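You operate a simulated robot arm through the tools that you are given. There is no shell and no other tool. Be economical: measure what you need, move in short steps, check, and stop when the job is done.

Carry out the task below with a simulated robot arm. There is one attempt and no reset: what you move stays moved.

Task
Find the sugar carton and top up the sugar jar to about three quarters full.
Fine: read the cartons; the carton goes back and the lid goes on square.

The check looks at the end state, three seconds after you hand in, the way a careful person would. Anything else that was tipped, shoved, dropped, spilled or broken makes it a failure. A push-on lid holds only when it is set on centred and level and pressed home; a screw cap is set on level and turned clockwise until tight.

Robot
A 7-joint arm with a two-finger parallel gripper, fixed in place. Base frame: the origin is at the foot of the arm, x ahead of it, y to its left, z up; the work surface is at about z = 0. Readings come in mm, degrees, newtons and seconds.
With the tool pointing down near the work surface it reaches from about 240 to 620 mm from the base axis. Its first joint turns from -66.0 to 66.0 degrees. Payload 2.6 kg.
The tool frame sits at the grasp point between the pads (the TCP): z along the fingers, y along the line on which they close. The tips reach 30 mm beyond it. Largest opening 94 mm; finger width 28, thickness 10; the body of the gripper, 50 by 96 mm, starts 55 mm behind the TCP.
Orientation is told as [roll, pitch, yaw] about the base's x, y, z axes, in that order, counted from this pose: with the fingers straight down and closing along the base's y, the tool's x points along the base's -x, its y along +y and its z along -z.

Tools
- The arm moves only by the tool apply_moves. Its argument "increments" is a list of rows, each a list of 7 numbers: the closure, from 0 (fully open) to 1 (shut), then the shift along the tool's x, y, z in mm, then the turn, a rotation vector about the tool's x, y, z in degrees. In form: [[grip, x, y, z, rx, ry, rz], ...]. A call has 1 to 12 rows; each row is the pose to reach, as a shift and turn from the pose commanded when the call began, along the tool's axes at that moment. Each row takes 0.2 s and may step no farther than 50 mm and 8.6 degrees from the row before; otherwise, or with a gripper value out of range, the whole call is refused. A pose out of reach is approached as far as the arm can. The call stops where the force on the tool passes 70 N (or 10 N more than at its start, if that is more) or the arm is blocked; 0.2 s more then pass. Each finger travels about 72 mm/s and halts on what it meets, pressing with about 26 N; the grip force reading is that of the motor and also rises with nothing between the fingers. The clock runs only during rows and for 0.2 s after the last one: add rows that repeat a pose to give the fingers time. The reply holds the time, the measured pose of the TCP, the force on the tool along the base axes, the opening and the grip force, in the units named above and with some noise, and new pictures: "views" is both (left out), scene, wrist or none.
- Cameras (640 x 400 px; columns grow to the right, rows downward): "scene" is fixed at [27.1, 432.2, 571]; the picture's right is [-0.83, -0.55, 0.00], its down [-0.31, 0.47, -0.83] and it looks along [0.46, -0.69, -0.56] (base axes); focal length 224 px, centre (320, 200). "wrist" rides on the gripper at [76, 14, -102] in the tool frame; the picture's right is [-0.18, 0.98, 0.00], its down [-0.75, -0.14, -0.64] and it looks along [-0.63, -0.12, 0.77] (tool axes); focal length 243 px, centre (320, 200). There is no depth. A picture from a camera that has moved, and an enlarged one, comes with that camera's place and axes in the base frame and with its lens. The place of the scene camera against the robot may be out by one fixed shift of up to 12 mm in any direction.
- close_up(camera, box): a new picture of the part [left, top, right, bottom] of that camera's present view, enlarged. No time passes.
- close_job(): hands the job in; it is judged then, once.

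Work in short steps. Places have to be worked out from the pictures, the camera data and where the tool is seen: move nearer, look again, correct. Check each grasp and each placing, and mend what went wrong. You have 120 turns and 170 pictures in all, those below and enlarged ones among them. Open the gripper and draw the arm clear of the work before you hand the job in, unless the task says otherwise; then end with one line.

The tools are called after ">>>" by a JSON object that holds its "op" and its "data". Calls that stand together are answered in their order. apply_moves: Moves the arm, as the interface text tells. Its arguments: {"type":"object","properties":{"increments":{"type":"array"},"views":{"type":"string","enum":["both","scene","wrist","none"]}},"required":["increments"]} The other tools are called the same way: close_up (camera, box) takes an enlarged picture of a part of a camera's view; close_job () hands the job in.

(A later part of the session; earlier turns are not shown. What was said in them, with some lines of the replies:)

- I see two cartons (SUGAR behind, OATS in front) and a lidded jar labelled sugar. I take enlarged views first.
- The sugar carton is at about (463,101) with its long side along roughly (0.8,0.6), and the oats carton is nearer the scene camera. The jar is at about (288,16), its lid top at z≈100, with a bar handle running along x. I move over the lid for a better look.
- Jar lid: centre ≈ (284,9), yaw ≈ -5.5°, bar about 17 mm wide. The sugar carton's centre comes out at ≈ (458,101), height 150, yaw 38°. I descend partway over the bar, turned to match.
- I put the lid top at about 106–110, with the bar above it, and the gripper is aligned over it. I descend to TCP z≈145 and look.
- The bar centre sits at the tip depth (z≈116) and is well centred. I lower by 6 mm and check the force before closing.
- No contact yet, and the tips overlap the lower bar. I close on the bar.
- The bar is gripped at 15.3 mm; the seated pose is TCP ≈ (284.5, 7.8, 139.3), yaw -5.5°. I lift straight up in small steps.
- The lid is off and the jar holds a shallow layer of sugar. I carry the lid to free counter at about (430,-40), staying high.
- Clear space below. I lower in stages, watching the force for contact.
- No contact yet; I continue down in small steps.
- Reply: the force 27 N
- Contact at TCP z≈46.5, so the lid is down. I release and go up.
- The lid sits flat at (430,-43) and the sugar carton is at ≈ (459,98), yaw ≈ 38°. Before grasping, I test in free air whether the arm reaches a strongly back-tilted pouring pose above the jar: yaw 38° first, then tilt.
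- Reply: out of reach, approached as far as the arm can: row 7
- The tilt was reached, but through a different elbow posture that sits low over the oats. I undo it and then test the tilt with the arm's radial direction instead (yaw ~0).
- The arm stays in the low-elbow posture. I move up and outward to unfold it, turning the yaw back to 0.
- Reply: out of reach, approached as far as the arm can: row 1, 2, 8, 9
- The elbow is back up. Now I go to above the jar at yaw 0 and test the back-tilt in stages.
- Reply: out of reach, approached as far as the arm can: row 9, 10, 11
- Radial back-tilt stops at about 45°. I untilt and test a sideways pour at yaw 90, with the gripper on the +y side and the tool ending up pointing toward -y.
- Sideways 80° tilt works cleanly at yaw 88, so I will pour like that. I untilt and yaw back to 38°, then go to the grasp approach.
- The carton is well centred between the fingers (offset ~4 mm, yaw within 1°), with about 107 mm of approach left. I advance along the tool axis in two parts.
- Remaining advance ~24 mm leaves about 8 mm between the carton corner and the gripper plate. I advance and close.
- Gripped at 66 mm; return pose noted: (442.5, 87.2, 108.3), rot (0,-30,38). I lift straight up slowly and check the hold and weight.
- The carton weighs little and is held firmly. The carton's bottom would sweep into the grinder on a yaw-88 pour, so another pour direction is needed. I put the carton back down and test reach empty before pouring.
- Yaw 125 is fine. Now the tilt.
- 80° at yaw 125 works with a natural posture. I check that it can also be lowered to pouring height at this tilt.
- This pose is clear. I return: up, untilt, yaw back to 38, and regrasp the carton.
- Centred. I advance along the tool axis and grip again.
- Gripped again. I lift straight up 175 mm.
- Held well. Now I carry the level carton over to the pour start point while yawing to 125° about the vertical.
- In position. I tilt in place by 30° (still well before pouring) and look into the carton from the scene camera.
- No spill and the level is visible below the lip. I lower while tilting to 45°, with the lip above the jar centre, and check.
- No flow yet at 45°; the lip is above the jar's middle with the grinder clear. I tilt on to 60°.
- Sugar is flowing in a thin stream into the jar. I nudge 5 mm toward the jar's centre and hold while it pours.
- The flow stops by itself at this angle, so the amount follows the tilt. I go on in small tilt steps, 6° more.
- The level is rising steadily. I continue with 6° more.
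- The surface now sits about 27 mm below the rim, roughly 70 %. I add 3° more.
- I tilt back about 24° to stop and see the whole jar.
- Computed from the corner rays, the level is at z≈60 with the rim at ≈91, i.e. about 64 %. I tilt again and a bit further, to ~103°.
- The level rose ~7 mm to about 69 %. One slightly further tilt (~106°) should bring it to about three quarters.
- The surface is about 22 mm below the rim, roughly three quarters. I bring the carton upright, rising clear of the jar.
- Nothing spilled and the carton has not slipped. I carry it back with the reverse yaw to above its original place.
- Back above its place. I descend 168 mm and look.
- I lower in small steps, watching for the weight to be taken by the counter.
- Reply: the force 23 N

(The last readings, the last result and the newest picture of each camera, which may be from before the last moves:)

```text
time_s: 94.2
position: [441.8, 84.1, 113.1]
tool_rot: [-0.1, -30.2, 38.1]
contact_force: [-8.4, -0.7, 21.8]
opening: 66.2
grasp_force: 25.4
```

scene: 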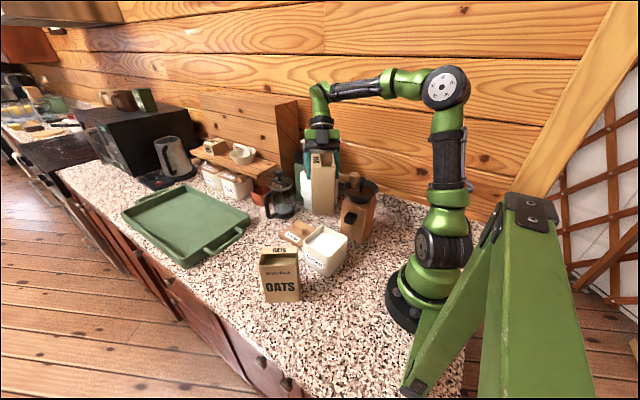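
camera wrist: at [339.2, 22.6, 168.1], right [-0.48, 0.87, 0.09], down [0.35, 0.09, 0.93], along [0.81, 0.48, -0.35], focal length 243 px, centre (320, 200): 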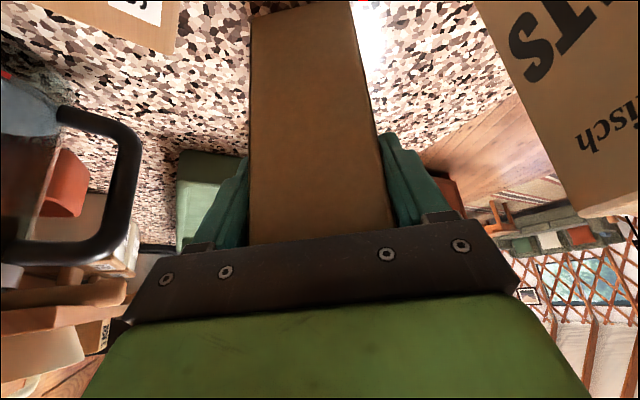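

The carton has reached the counter. I ease off slightly, open, and retract along the tool axis.

>>> {"op": "apply_moves", "data": {"increments": [[1, -0.4, 0, -0.7, 0, 0, 0], [0.7, -0.4, 0, -0.7, 0, 0, 0], [0.3, -0.4, 0, -0.7, 0, 0, 0], [0, -0.4, 0, -0.7, 0, 0, 0], [0, -0.4, 0, -0.7, 0, 0, 0], [0, -0.4, 0, -25, 0, 0, 0], [0, -0.4, 0, -60, 0, 0, 0], [0, -0.4, 0, -105, 0, 0, 0], [0, -0.4, 0, -150, 0, 0, 0], [0, -0.4, 0, -195, 0, 0, 0], [0, -0.4, 0, -195, 0, 0, 0]]}}

>>> {"op": "close_up", "data": {"camera": "scene", "box": [220, 180, 360, 310]}}

```text
time_s: 96.6
position: [361.9, 25.1, 281.4]
tool_rot: [0.0, -30.1, 37.9]
contact_force: [0.2, -0.2, -0.1]
opening: 94.1
grasp_force: 0.1
camera wrist: at [260.8, -36.2, 332.5], right [-0.48, 0.87, 0.09], down [0.35, 0.09, 0.93], along [0.81, 0.48, -0.35], focal length 243 px, centre (320, 200)
```

scene: 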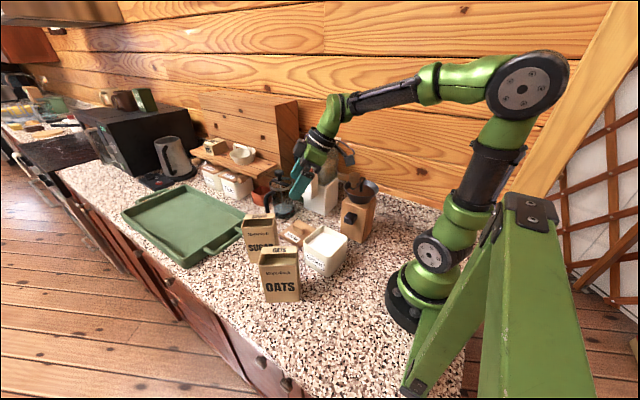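
wrist: 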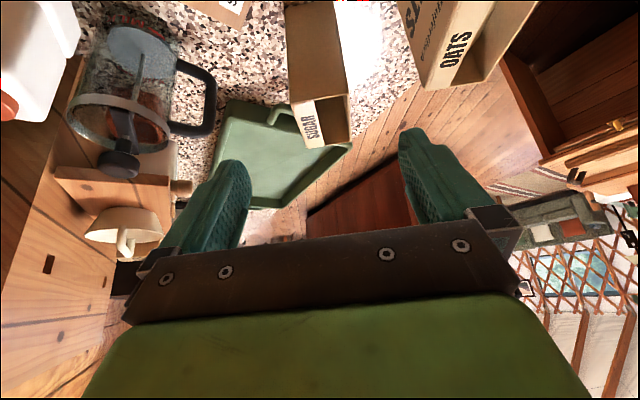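

```text
3.08 times, centred on (290, 245) of scene
camera zoom: at [27.1, 432.2, 571.0], right [-0.83, -0.55, 0.0], down [-0.31, 0.47, -0.83], along [0.46, -0.69, -0.56], focal length 690 px, centre (412, 62)
```

zoom: 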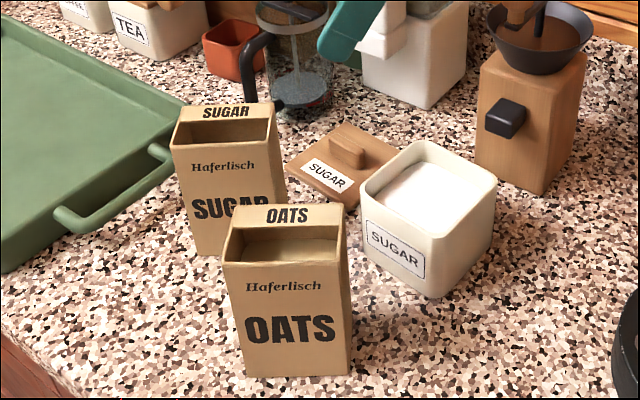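

The carton is back upright in place. Now for the lid: I level the tool and move above the lid.

>>> {"op": "apply_moves", "data": {"increments": [[0, -1.6, -24, 4, 0, 7.5, 0], [0, -3.2, -48, 7.6, 0, 15, 0], [0, -4.8, -73, 11.4, 0, 22.5, 0], [0, -6.3, -97, 15.2, 0, 30, 0], [0, -6.3, -97, 15.2, 0, 30, 0]], "views": "none"}}

>>> {"op": "apply_moves", "data": {"increments": [[0, 0, 0, 10, 0, 0, 7.3], [0, 0, 0, 30, 0, 0, 14.5], [0, 0, 0, 60, 0, 0, 21.8], [0, 0, 0, 90, 0, 0, 29], [0, 0, 0, 120, 0, 0, 36.3], [0, 0, 0, 140, 0, 0, 43.5], [0, 0, 0, 140, 0, 0, 43.5]], "views": "wrist"}}

>>> {"op": "close_up", "data": {"camera": "wrist", "box": [220, 0, 420, 180]}}

```text
time_s: 97.8
position: [435.9, -43.9, 269.8]
tool_rot: [-0.1, 0.1, 38.0]
contact_force: [-0.8, -0.2, -0.6]
opening: 93.9
grasp_force: 0.0
```

```text
time_s: 99.4
position: [435.5, -42.6, 130.0]
tool_rot: [0.0, 0.0, -5.6]
contact_force: [-0.3, -0.1, -0.1]
opening: 94.0
grasp_force: 0.1
camera wrist: at [361.5, -22.2, 233.0], right [0.28, 0.96, 0.0], down [0.74, -0.21, 0.64], along [0.62, -0.18, -0.77], focal length 243 px, centre (320, 200)
```

wrist: 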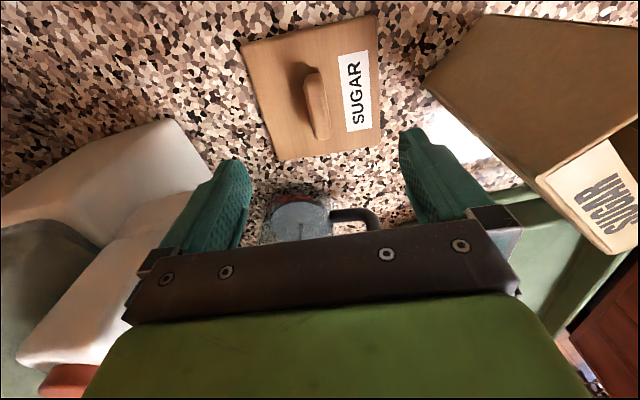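

```text
2.22 times, centred on (320, 90) of wrist
camera zoom: at [361.5, -22.2, 233.0], right [0.28, 0.96, 0.0], down [0.74, -0.21, 0.64], along [0.62, -0.18, -0.77], focal length 539 px, centre (320, 444)
```

zoom: 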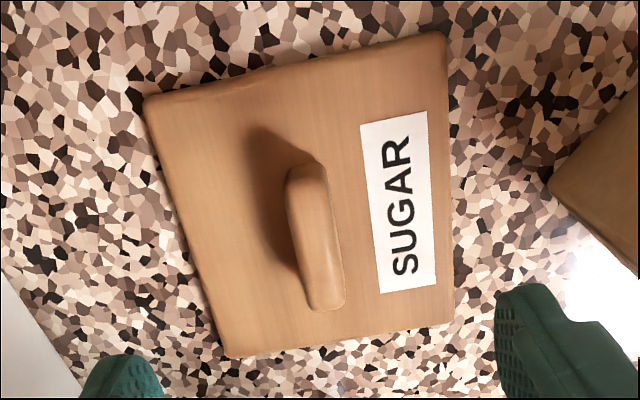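

The lid lies as I left it, bar well aligned. I shift 4 mm to centre along the bar and descend to its grip height.

>>> {"op": "apply_moves", "data": {"increments": [[0, 4, -0.5, 30, 0, 0, 0], [0, 4, -0.5, 60, 0, 0, 0], [0, 4, -0.5, 78, 0, 0, 0], [0, 4, -0.5, 81, 0, 0, 0], [0, 4, -0.5, 81, 0, 0, 0]], "views": "wrist"}}

```text
time_s: 100.6
position: [431.1, -45.0, 48.9]
tool_rot: [0.0, -0.1, -5.5]
contact_force: [-0.3, -0.1, -0.5]
opening: 94.2
grasp_force: 0.3
camera wrist: at [355.3, -23.2, 151.9], right [0.28, 0.96, 0.0], down [0.74, -0.21, 0.64], along [0.62, -0.18, -0.77], focal length 243 px, centre (320, 200)
```

wrist: 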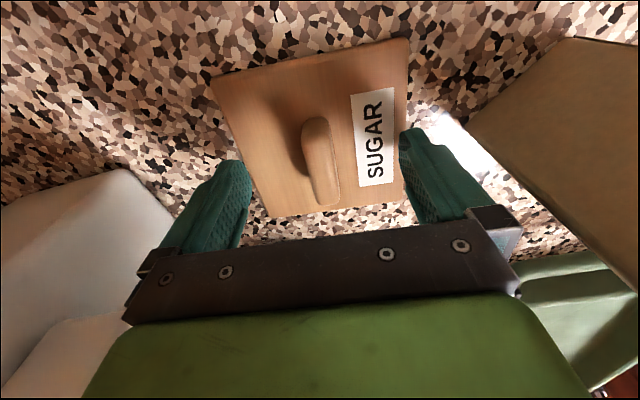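

>>> {"op": "apply_moves", "data": {"increments": [[0, 0, 0, 1.5, 0, 0, 0], [0.5, 0, 0, 1.5, 0, 0, 0], [0.8, 0, 0, 1.5, 0, 0, 0], [1, 0, 0, 1.5, 0, 0, 0], [1, 0, 0, 1.5, 0, 0, 0], [1, 0, 0, 1.5, 0, 0, 0]], "views": "wrist"}}

```text
time_s: 102.0
position: [430.0, -44.0, 46.6]
tool_rot: [0.0, -0.1, -5.5]
contact_force: [0.3, -0.3, -0.2]
opening: 15.2
grasp_force: 25.8
camera wrist: at [355.7, -23.2, 150.2], right [0.28, 0.96, 0.0], down [0.74, -0.21, 0.64], along [0.62, -0.18, -0.77], focal length 243 px, centre (320, 200)
```

wrist: 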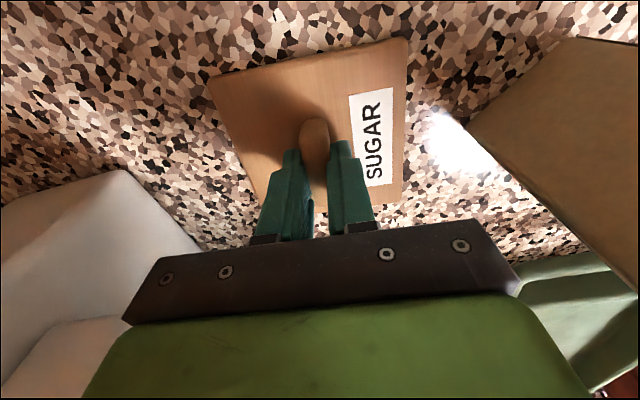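

The lid sits in the grip exactly as in the first grasp picture. I lift and carry it back over the jar.

>>> {"op": "apply_moves", "data": {"increments": [[1, 0, 0, -20, 0, 0, 0], [1, 0, 0, -60, 0, 0, 0], [1, 0, 0, -105, 0, 0, 0], [1, 0, 0, -150, 0, 0, 0], [1, 35, 9, -160, 0, 0, 0], [1, 75, 18, -160, 0, 0, 0], [1, 114, 28, -160, 0, 0, 0], [1, 149, 37, -160, 0, 0, 0], [1, 149, 37, -160, 0, 0, 0], [1, 149, 37, -160, 0, 0, 0]]}}

>>> {"op": "close_up", "data": {"camera": "scene", "box": [270, 180, 370, 290]}}

```text
time_s: 104.2
position: [286.9, 5.9, 208.2]
tool_rot: [-0.1, 0.0, -5.5]
contact_force: [0.7, -0.6, -0.6]
opening: 14.8
grasp_force: 26.6
camera wrist: at [211.2, 28.1, 311.0], right [0.28, 0.96, 0.0], down [0.74, -0.21, 0.64], along [0.62, -0.18, -0.77], focal length 243 px, centre (320, 200)
```

scene: 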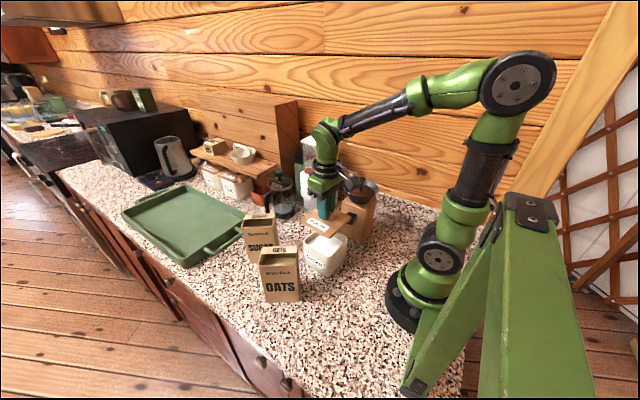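
wrist: 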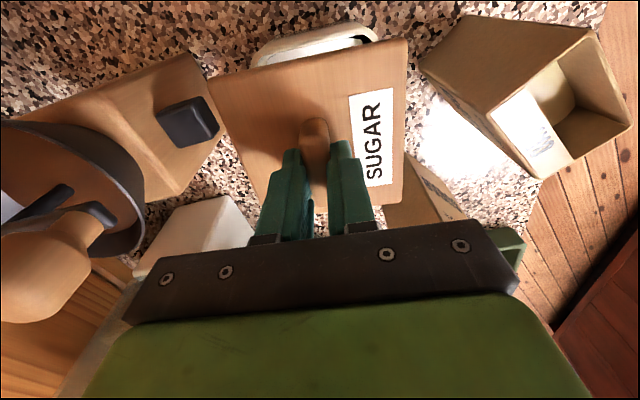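

```text
3.64 times, centred on (320, 235) of scene
camera zoom: at [27.1, 432.2, 571.0], right [-0.83, -0.55, 0.0], down [-0.31, 0.47, -0.83], along [0.46, -0.69, -0.56], focal length 816 px, centre (320, 73)
```

zoom: 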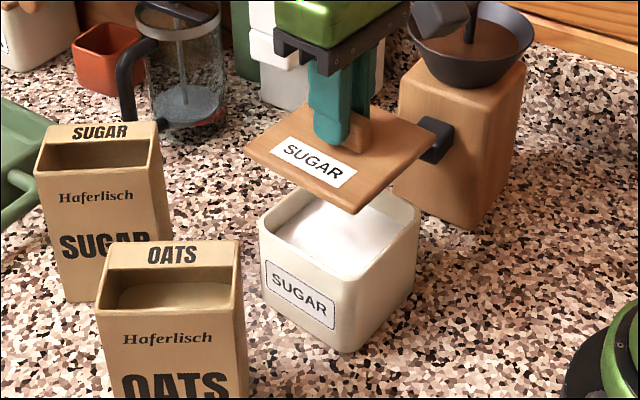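

The reading is ~2 mm off the seat position. I descend 40 mm with a small correction and read again.

>>> {"op": "apply_moves", "data": {"increments": [[1, 1, 1, 20, 0, 0, 0], [1, 1, 1, 40, 0, 0, 0], [1, 1, 1, 40, 0, 0, 0]], "views": "none"}}

>>> {"op": "apply_moves", "data": {"increments": [[1, 0, 0, 0, 0, 0, 0]], "views": "none"}}

>>> {"op": "apply_moves", "data": {"increments": [[1, 0, 0, 0, 0, 0, 0]], "views": "wrist"}}

>>> {"op": "close_up", "data": {"camera": "scene", "box": [290, 200, 360, 290]}}

```text
time_s: 105.0
position: [285.5, 7.2, 166.4]
tool_rot: [0.1, 0.0, -5.6]
contact_force: [0.1, 0.2, -0.7]
opening: 15.3
grasp_force: 26.4
```

```text
time_s: 105.4
position: [285.4, 8.2, 168.0]
tool_rot: [0.1, 0.0, -5.5]
contact_force: [-1.0, 0.2, -0.2]
opening: 15.3
grasp_force: 25.6
```

```text
time_s: 105.8
position: [285.3, 6.7, 168.1]
tool_rot: [0.0, 0.0, -5.5]
contact_force: [0.0, 0.5, -0.6]
opening: 15.1
grasp_force: 26.3
camera wrist: at [210.9, 28.8, 270.3], right [0.28, 0.96, 0.0], down [0.74, -0.21, 0.64], along [0.62, -0.18, -0.77], focal length 243 px, centre (320, 200)
```

wrist: 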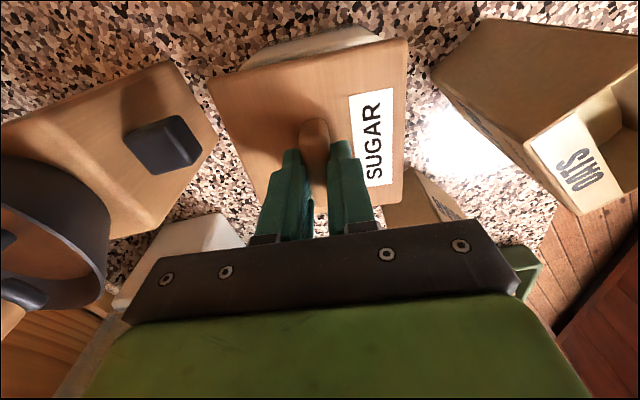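

```text
4.44 times, centred on (325, 245) of scene
camera zoom: at [27.1, 432.2, 571.0], right [-0.83, -0.55, 0.0], down [-0.31, 0.47, -0.83], along [0.46, -0.69, -0.56], focal length 997 px, centre (298, 0)
```

zoom: 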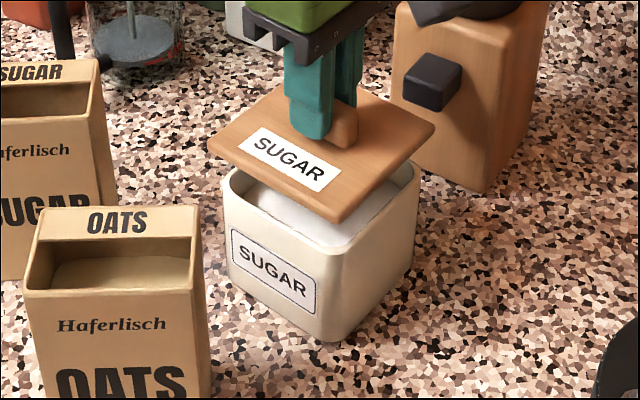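

Now within 1 mm of the seat. I fine-correct and lower to just above seating.

>>> {"op": "apply_moves", "data": {"increments": [[1, 0.5, 0.5, 12, 0, 0, 0], [1, 0.5, 0.5, 20, 0, 0, 0], [1, 0.5, 0.5, 23, 0, 0, 0], [1, 0.5, 0.5, 23, 0, 0, 0]], "views": "wrist"}}

>>> {"op": "close_up", "data": {"camera": "scene", "box": [290, 200, 360, 290]}}

```text
time_s: 106.8
position: [285.7, 8.3, 143.5]
tool_rot: [-0.1, 0.0, -5.5]
contact_force: [-0.5, -0.9, -0.5]
opening: 15.1
grasp_force: 26.0
camera wrist: at [209.7, 29.6, 246.5], right [0.28, 0.96, 0.0], down [0.74, -0.21, 0.64], along [0.62, -0.18, -0.77], focal length 243 px, centre (320, 200)
```

wrist: 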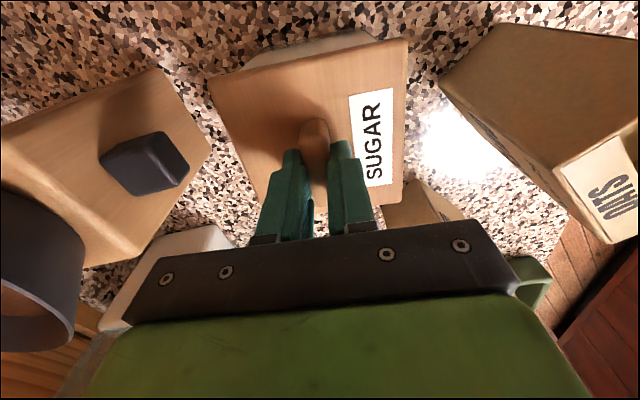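

```text
4.44 times, centred on (325, 245) of scene
camera zoom: at [27.1, 432.2, 571.0], right [-0.83, -0.55, 0.0], down [-0.31, 0.47, -0.83], along [0.46, -0.69, -0.56], focal length 997 px, centre (298, 0)
```

zoom: 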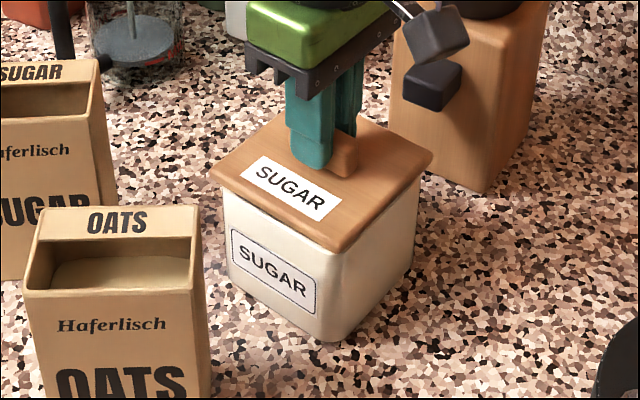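

Looks square. I lower in 2 mm steps to contact.

>>> {"op": "apply_moves", "data": {"increments": [[1, 0.4, 0, 2, 0, 0, 0], [1, 0.4, 0, 4, 0, 0, 0], [1, 0.4, 0, 4, 0, 0, 0]], "views": "none"}}

```text
time_s: 107.6
position: [283.8, 8.2, 140.3]
tool_rot: [0.0, -0.1, -5.5]
contact_force: [-0.6, 0.2, -0.2]
opening: 15.1
grasp_force: 26.5
```

>>> {"op": "apply_moves", "data": {"increments": [[1, 0, 0, 1, 0, 0, 0], [1, 0, 0, 2, 0, 0, 0], [1, 0, 0, 2, 0, 0, 0]], "views": "none"}}

```text
time_s: 108.4
position: [284.0, 9.1, 138.1]
tool_rot: [0.0, -0.1, -5.5]
contact_force: [-7.8, 1.3, 26.0]
opening: 14.8
grasp_force: 26.2
```

Contact at the original seat height. I press a bit more firmly to bring it home.

>>> {"op": "apply_moves", "data": {"increments": [[1, 0, 0, 1, 0, 0, 0], [1, 0, 0, 2, 0, 0, 0], [1, 0, 0, 2, 0, 0, 0]], "views": "wrist"}}

>>> {"op": "close_up", "data": {"camera": "scene", "box": [300, 210, 350, 280]}}

```text
time_s: 109.2
position: [285.4, 8.8, 136.6]
tool_rot: [0.0, -0.3, -5.5]
contact_force: [0.2, 5.4, 26.4]
opening: 15.0
grasp_force: 25.9
camera wrist: at [209.9, 30.1, 238.9], right [0.28, 0.96, 0.0], down [0.73, -0.21, 0.64], along [0.62, -0.18, -0.76], focal length 243 px, centre (320, 200)
```

wrist: 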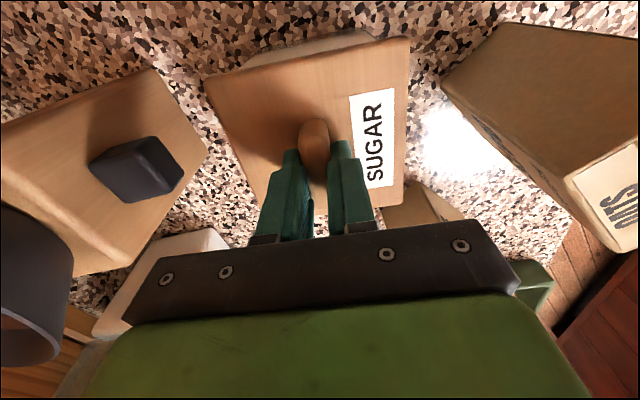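

```text
5.71 times, centred on (325, 245) of scene
camera zoom: at [27.0, 432.2, 571.0], right [-0.83, -0.55, 0.0], down [-0.31, 0.47, -0.83], along [0.46, -0.69, -0.56], focal length 1282 px, centre (291, -57)
```

zoom: 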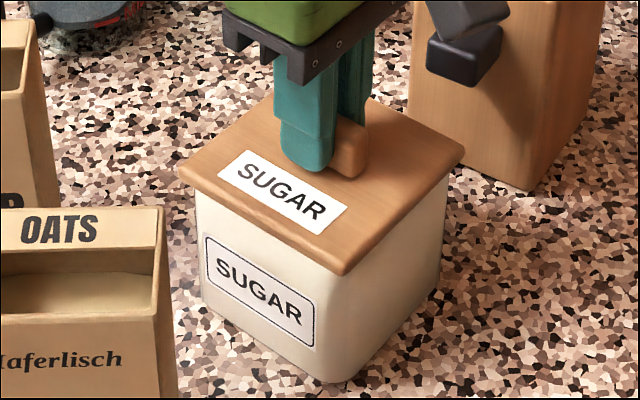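

Force stays at the finger-friction limit. I release, close the fingers above the bar and press the lid from the top.

>>> {"op": "apply_moves", "data": {"increments": [[1, 0, 0, -2, 0, 0, 0], [0.8, 0, 0, -2, 0, 0, 0], [0.6, 0, 0, -2, 0, 0, 0], [0.5, 0, 0, -2, 0, 0, 0], [0.5, 2, 0, -20, 0, 0, 0], [0.5, 2, 0, -35, 0, 0, 0], [1, 2, 0, -35, 0, 0, 0], [1, 2, 0, -35, 0, 0, 0], [1, 2, 0, -35, 0, 0, 0]], "views": "wrist"}}

>>> {"op": "close_up", "data": {"camera": "scene", "box": [300, 210, 350, 280]}}

```text
time_s: 111.2
position: [283.0, 8.7, 170.8]
tool_rot: [0.0, 0.0, -5.5]
contact_force: [-0.2, 0.3, 1.2]
opening: 0.0
grasp_force: 25.9
camera wrist: at [208.5, 30.4, 273.7], right [0.28, 0.96, 0.0], down [0.74, -0.21, 0.64], along [0.62, -0.18, -0.77], focal length 243 px, centre (320, 200)
```

wrist: 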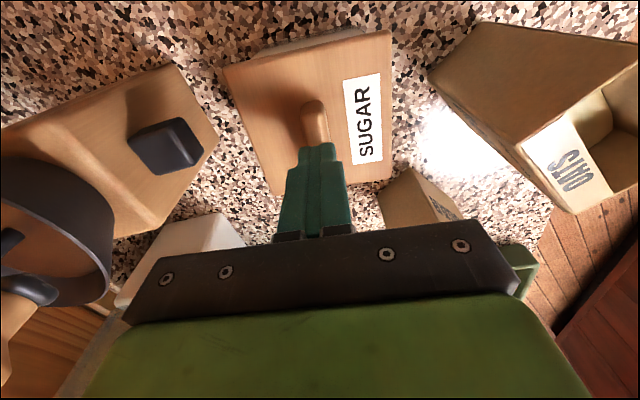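

```text
5.71 times, centred on (325, 245) of scene
camera zoom: at [27.1, 432.2, 571.0], right [-0.83, -0.55, 0.0], down [-0.31, 0.47, -0.83], along [0.46, -0.69, -0.56], focal length 1282 px, centre (291, -57)
```

zoom: 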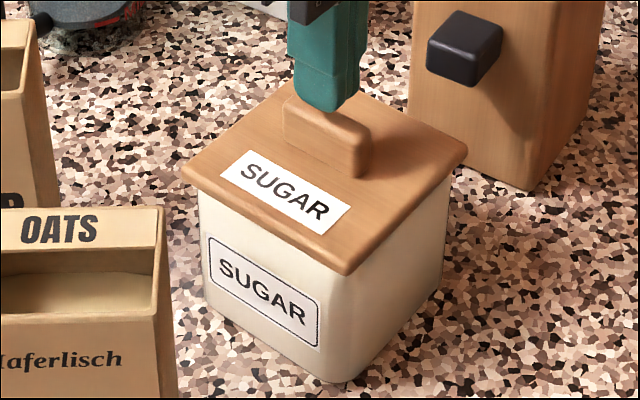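

Fingers are closed directly above the bar's middle. I press down gradually.

>>> {"op": "apply_moves", "data": {"increments": [[1, 0, 0, 10, 0, 0, 0], [1, 0, 0, 16, 0, 0, 0], [1, 0, 0, 19, 0, 0, 0], [1, 0, 0, 21, 0, 0, 0], [1, 0, 0, 22, 0, 0, 0]], "views": "none"}}

```text
time_s: 111.8
position: [283.2, 9.1, 159.5]
tool_rot: [0.1, -0.2, -5.7]
contact_force: [-6.4, -0.5, 13.1]
opening: 0.3
grasp_force: 26.1
stopped in row 3: the force on the tool passed its limit (the readings are from after the stop); the commanded pose is now the measured one
```

>>> {"op": "apply_moves", "data": {"increments": [[1, 0, 0, 0.5, 0, 0, 0], [1, 0, 0, 1, 0, 0, 0], [1, 0, 0, 1.5, 0, 0, 0], [1, 0, 0, 2, 0, 0, 0], [1, 0, 0, 2, 0, 0, 0]], "views": "none"}}

>>> {"op": "close_up", "data": {"camera": "scene", "box": [300, 210, 350, 280]}}

```text
time_s: 112.8
position: [282.5, 8.2, 161.3]
tool_rot: [0.2, -0.3, -5.9]
contact_force: [-5.9, -0.9, 13.4]
opening: 0.0
grasp_force: 25.7
stopped in row 4: the force on the tool passed its limit (the readings are from after the stop); the commanded pose is now the measured one
```

```text
5.71 times, centred on (325, 245) of scene
camera zoom: at [27.1, 432.2, 571.0], right [-0.83, -0.55, 0.0], down [-0.31, 0.47, -0.83], along [0.46, -0.69, -0.56], focal length 1282 px, centre (291, -57)
```

zoom: 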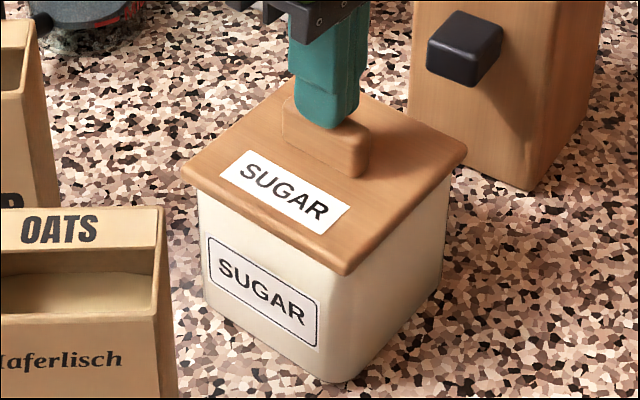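

The lid has been pressed with over 70 N twice and sits square. I back off, open the gripper and look over the scene.

>>> {"op": "apply_moves", "data": {"increments": [[1, 0, 0, -10, 0, 0, 0], [1, 0, 0, -45, 0, 0, 0], [0.5, 0, 0, -90, 0, 0, 0], [0, 0, 0, -135, 0, 0, 0], [0, 0, 0, -180, 0, 0, 0], [0, -30, -20, -210, 0, 0, 0], [0, -30, -20, -210, 0, 0, 0]]}}

>>> {"op": "close_up", "data": {"camera": "scene", "box": [220, 180, 380, 310]}}

>>> {"op": "close_up", "data": {"camera": "wrist", "box": [200, 0, 500, 200]}}

```text
time_s: 114.4
position: [310.8, -13.8, 368.1]
tool_rot: [0.1, -0.3, -5.8]
contact_force: [-0.4, -0.5, -0.8]
opening: 94.0
grasp_force: 0.0
camera wrist: at [236.7, 7.4, 470.3], right [0.28, 0.96, 0.0], down [0.73, -0.22, 0.65], along [0.62, -0.18, -0.76], focal length 243 px, centre (320, 200)
```

scene: 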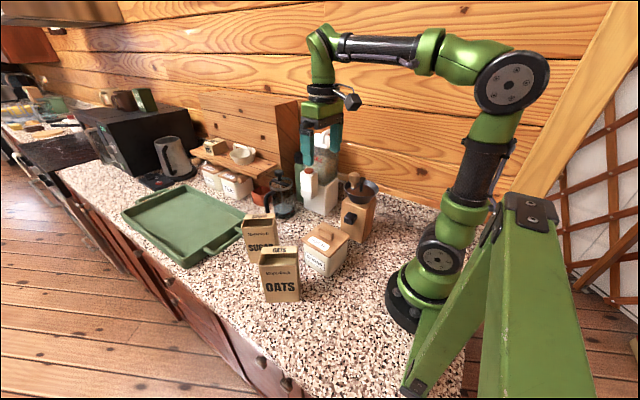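
wrist: 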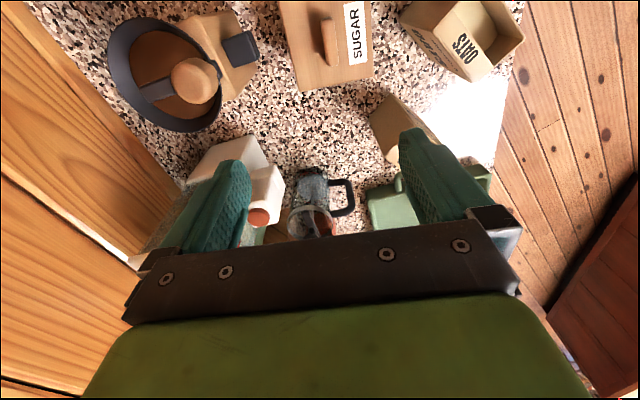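

```text
3.08 times, centred on (300, 245) of scene
camera zoom: at [27.1, 432.2, 571.0], right [-0.83, -0.55, 0.0], down [-0.31, 0.47, -0.83], along [0.46, -0.69, -0.56], focal length 690 px, centre (382, 62)
```

zoom: 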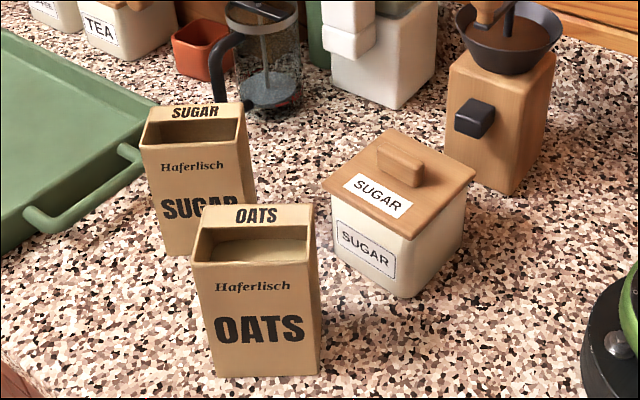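

```text
2.00 times, centred on (350, 100) of wrist
camera zoom: at [236.7, 7.4, 470.3], right [0.28, 0.96, 0.0], down [0.73, -0.22, 0.65], along [0.62, -0.18, -0.76], focal length 485 px, centre (260, 400)
```

zoom: 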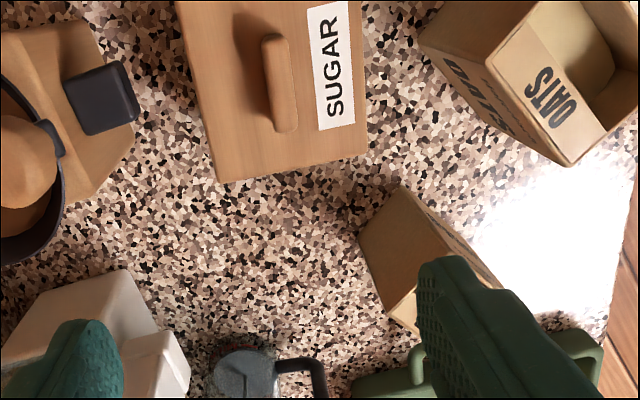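

The jar is lidded squarely, the sugar carton is back where it stood, nothing is spilled or disturbed, and the arm is clear with the gripper open. I hand in.

>>> {"op": "close_job", "data": {}}

```text
The job is handed in.
```

I poured from the sugar carton until the jar was about three quarters full, judging the level from the camera pictures. The carton is back upright in its place, and the lid is on square and pressed home.
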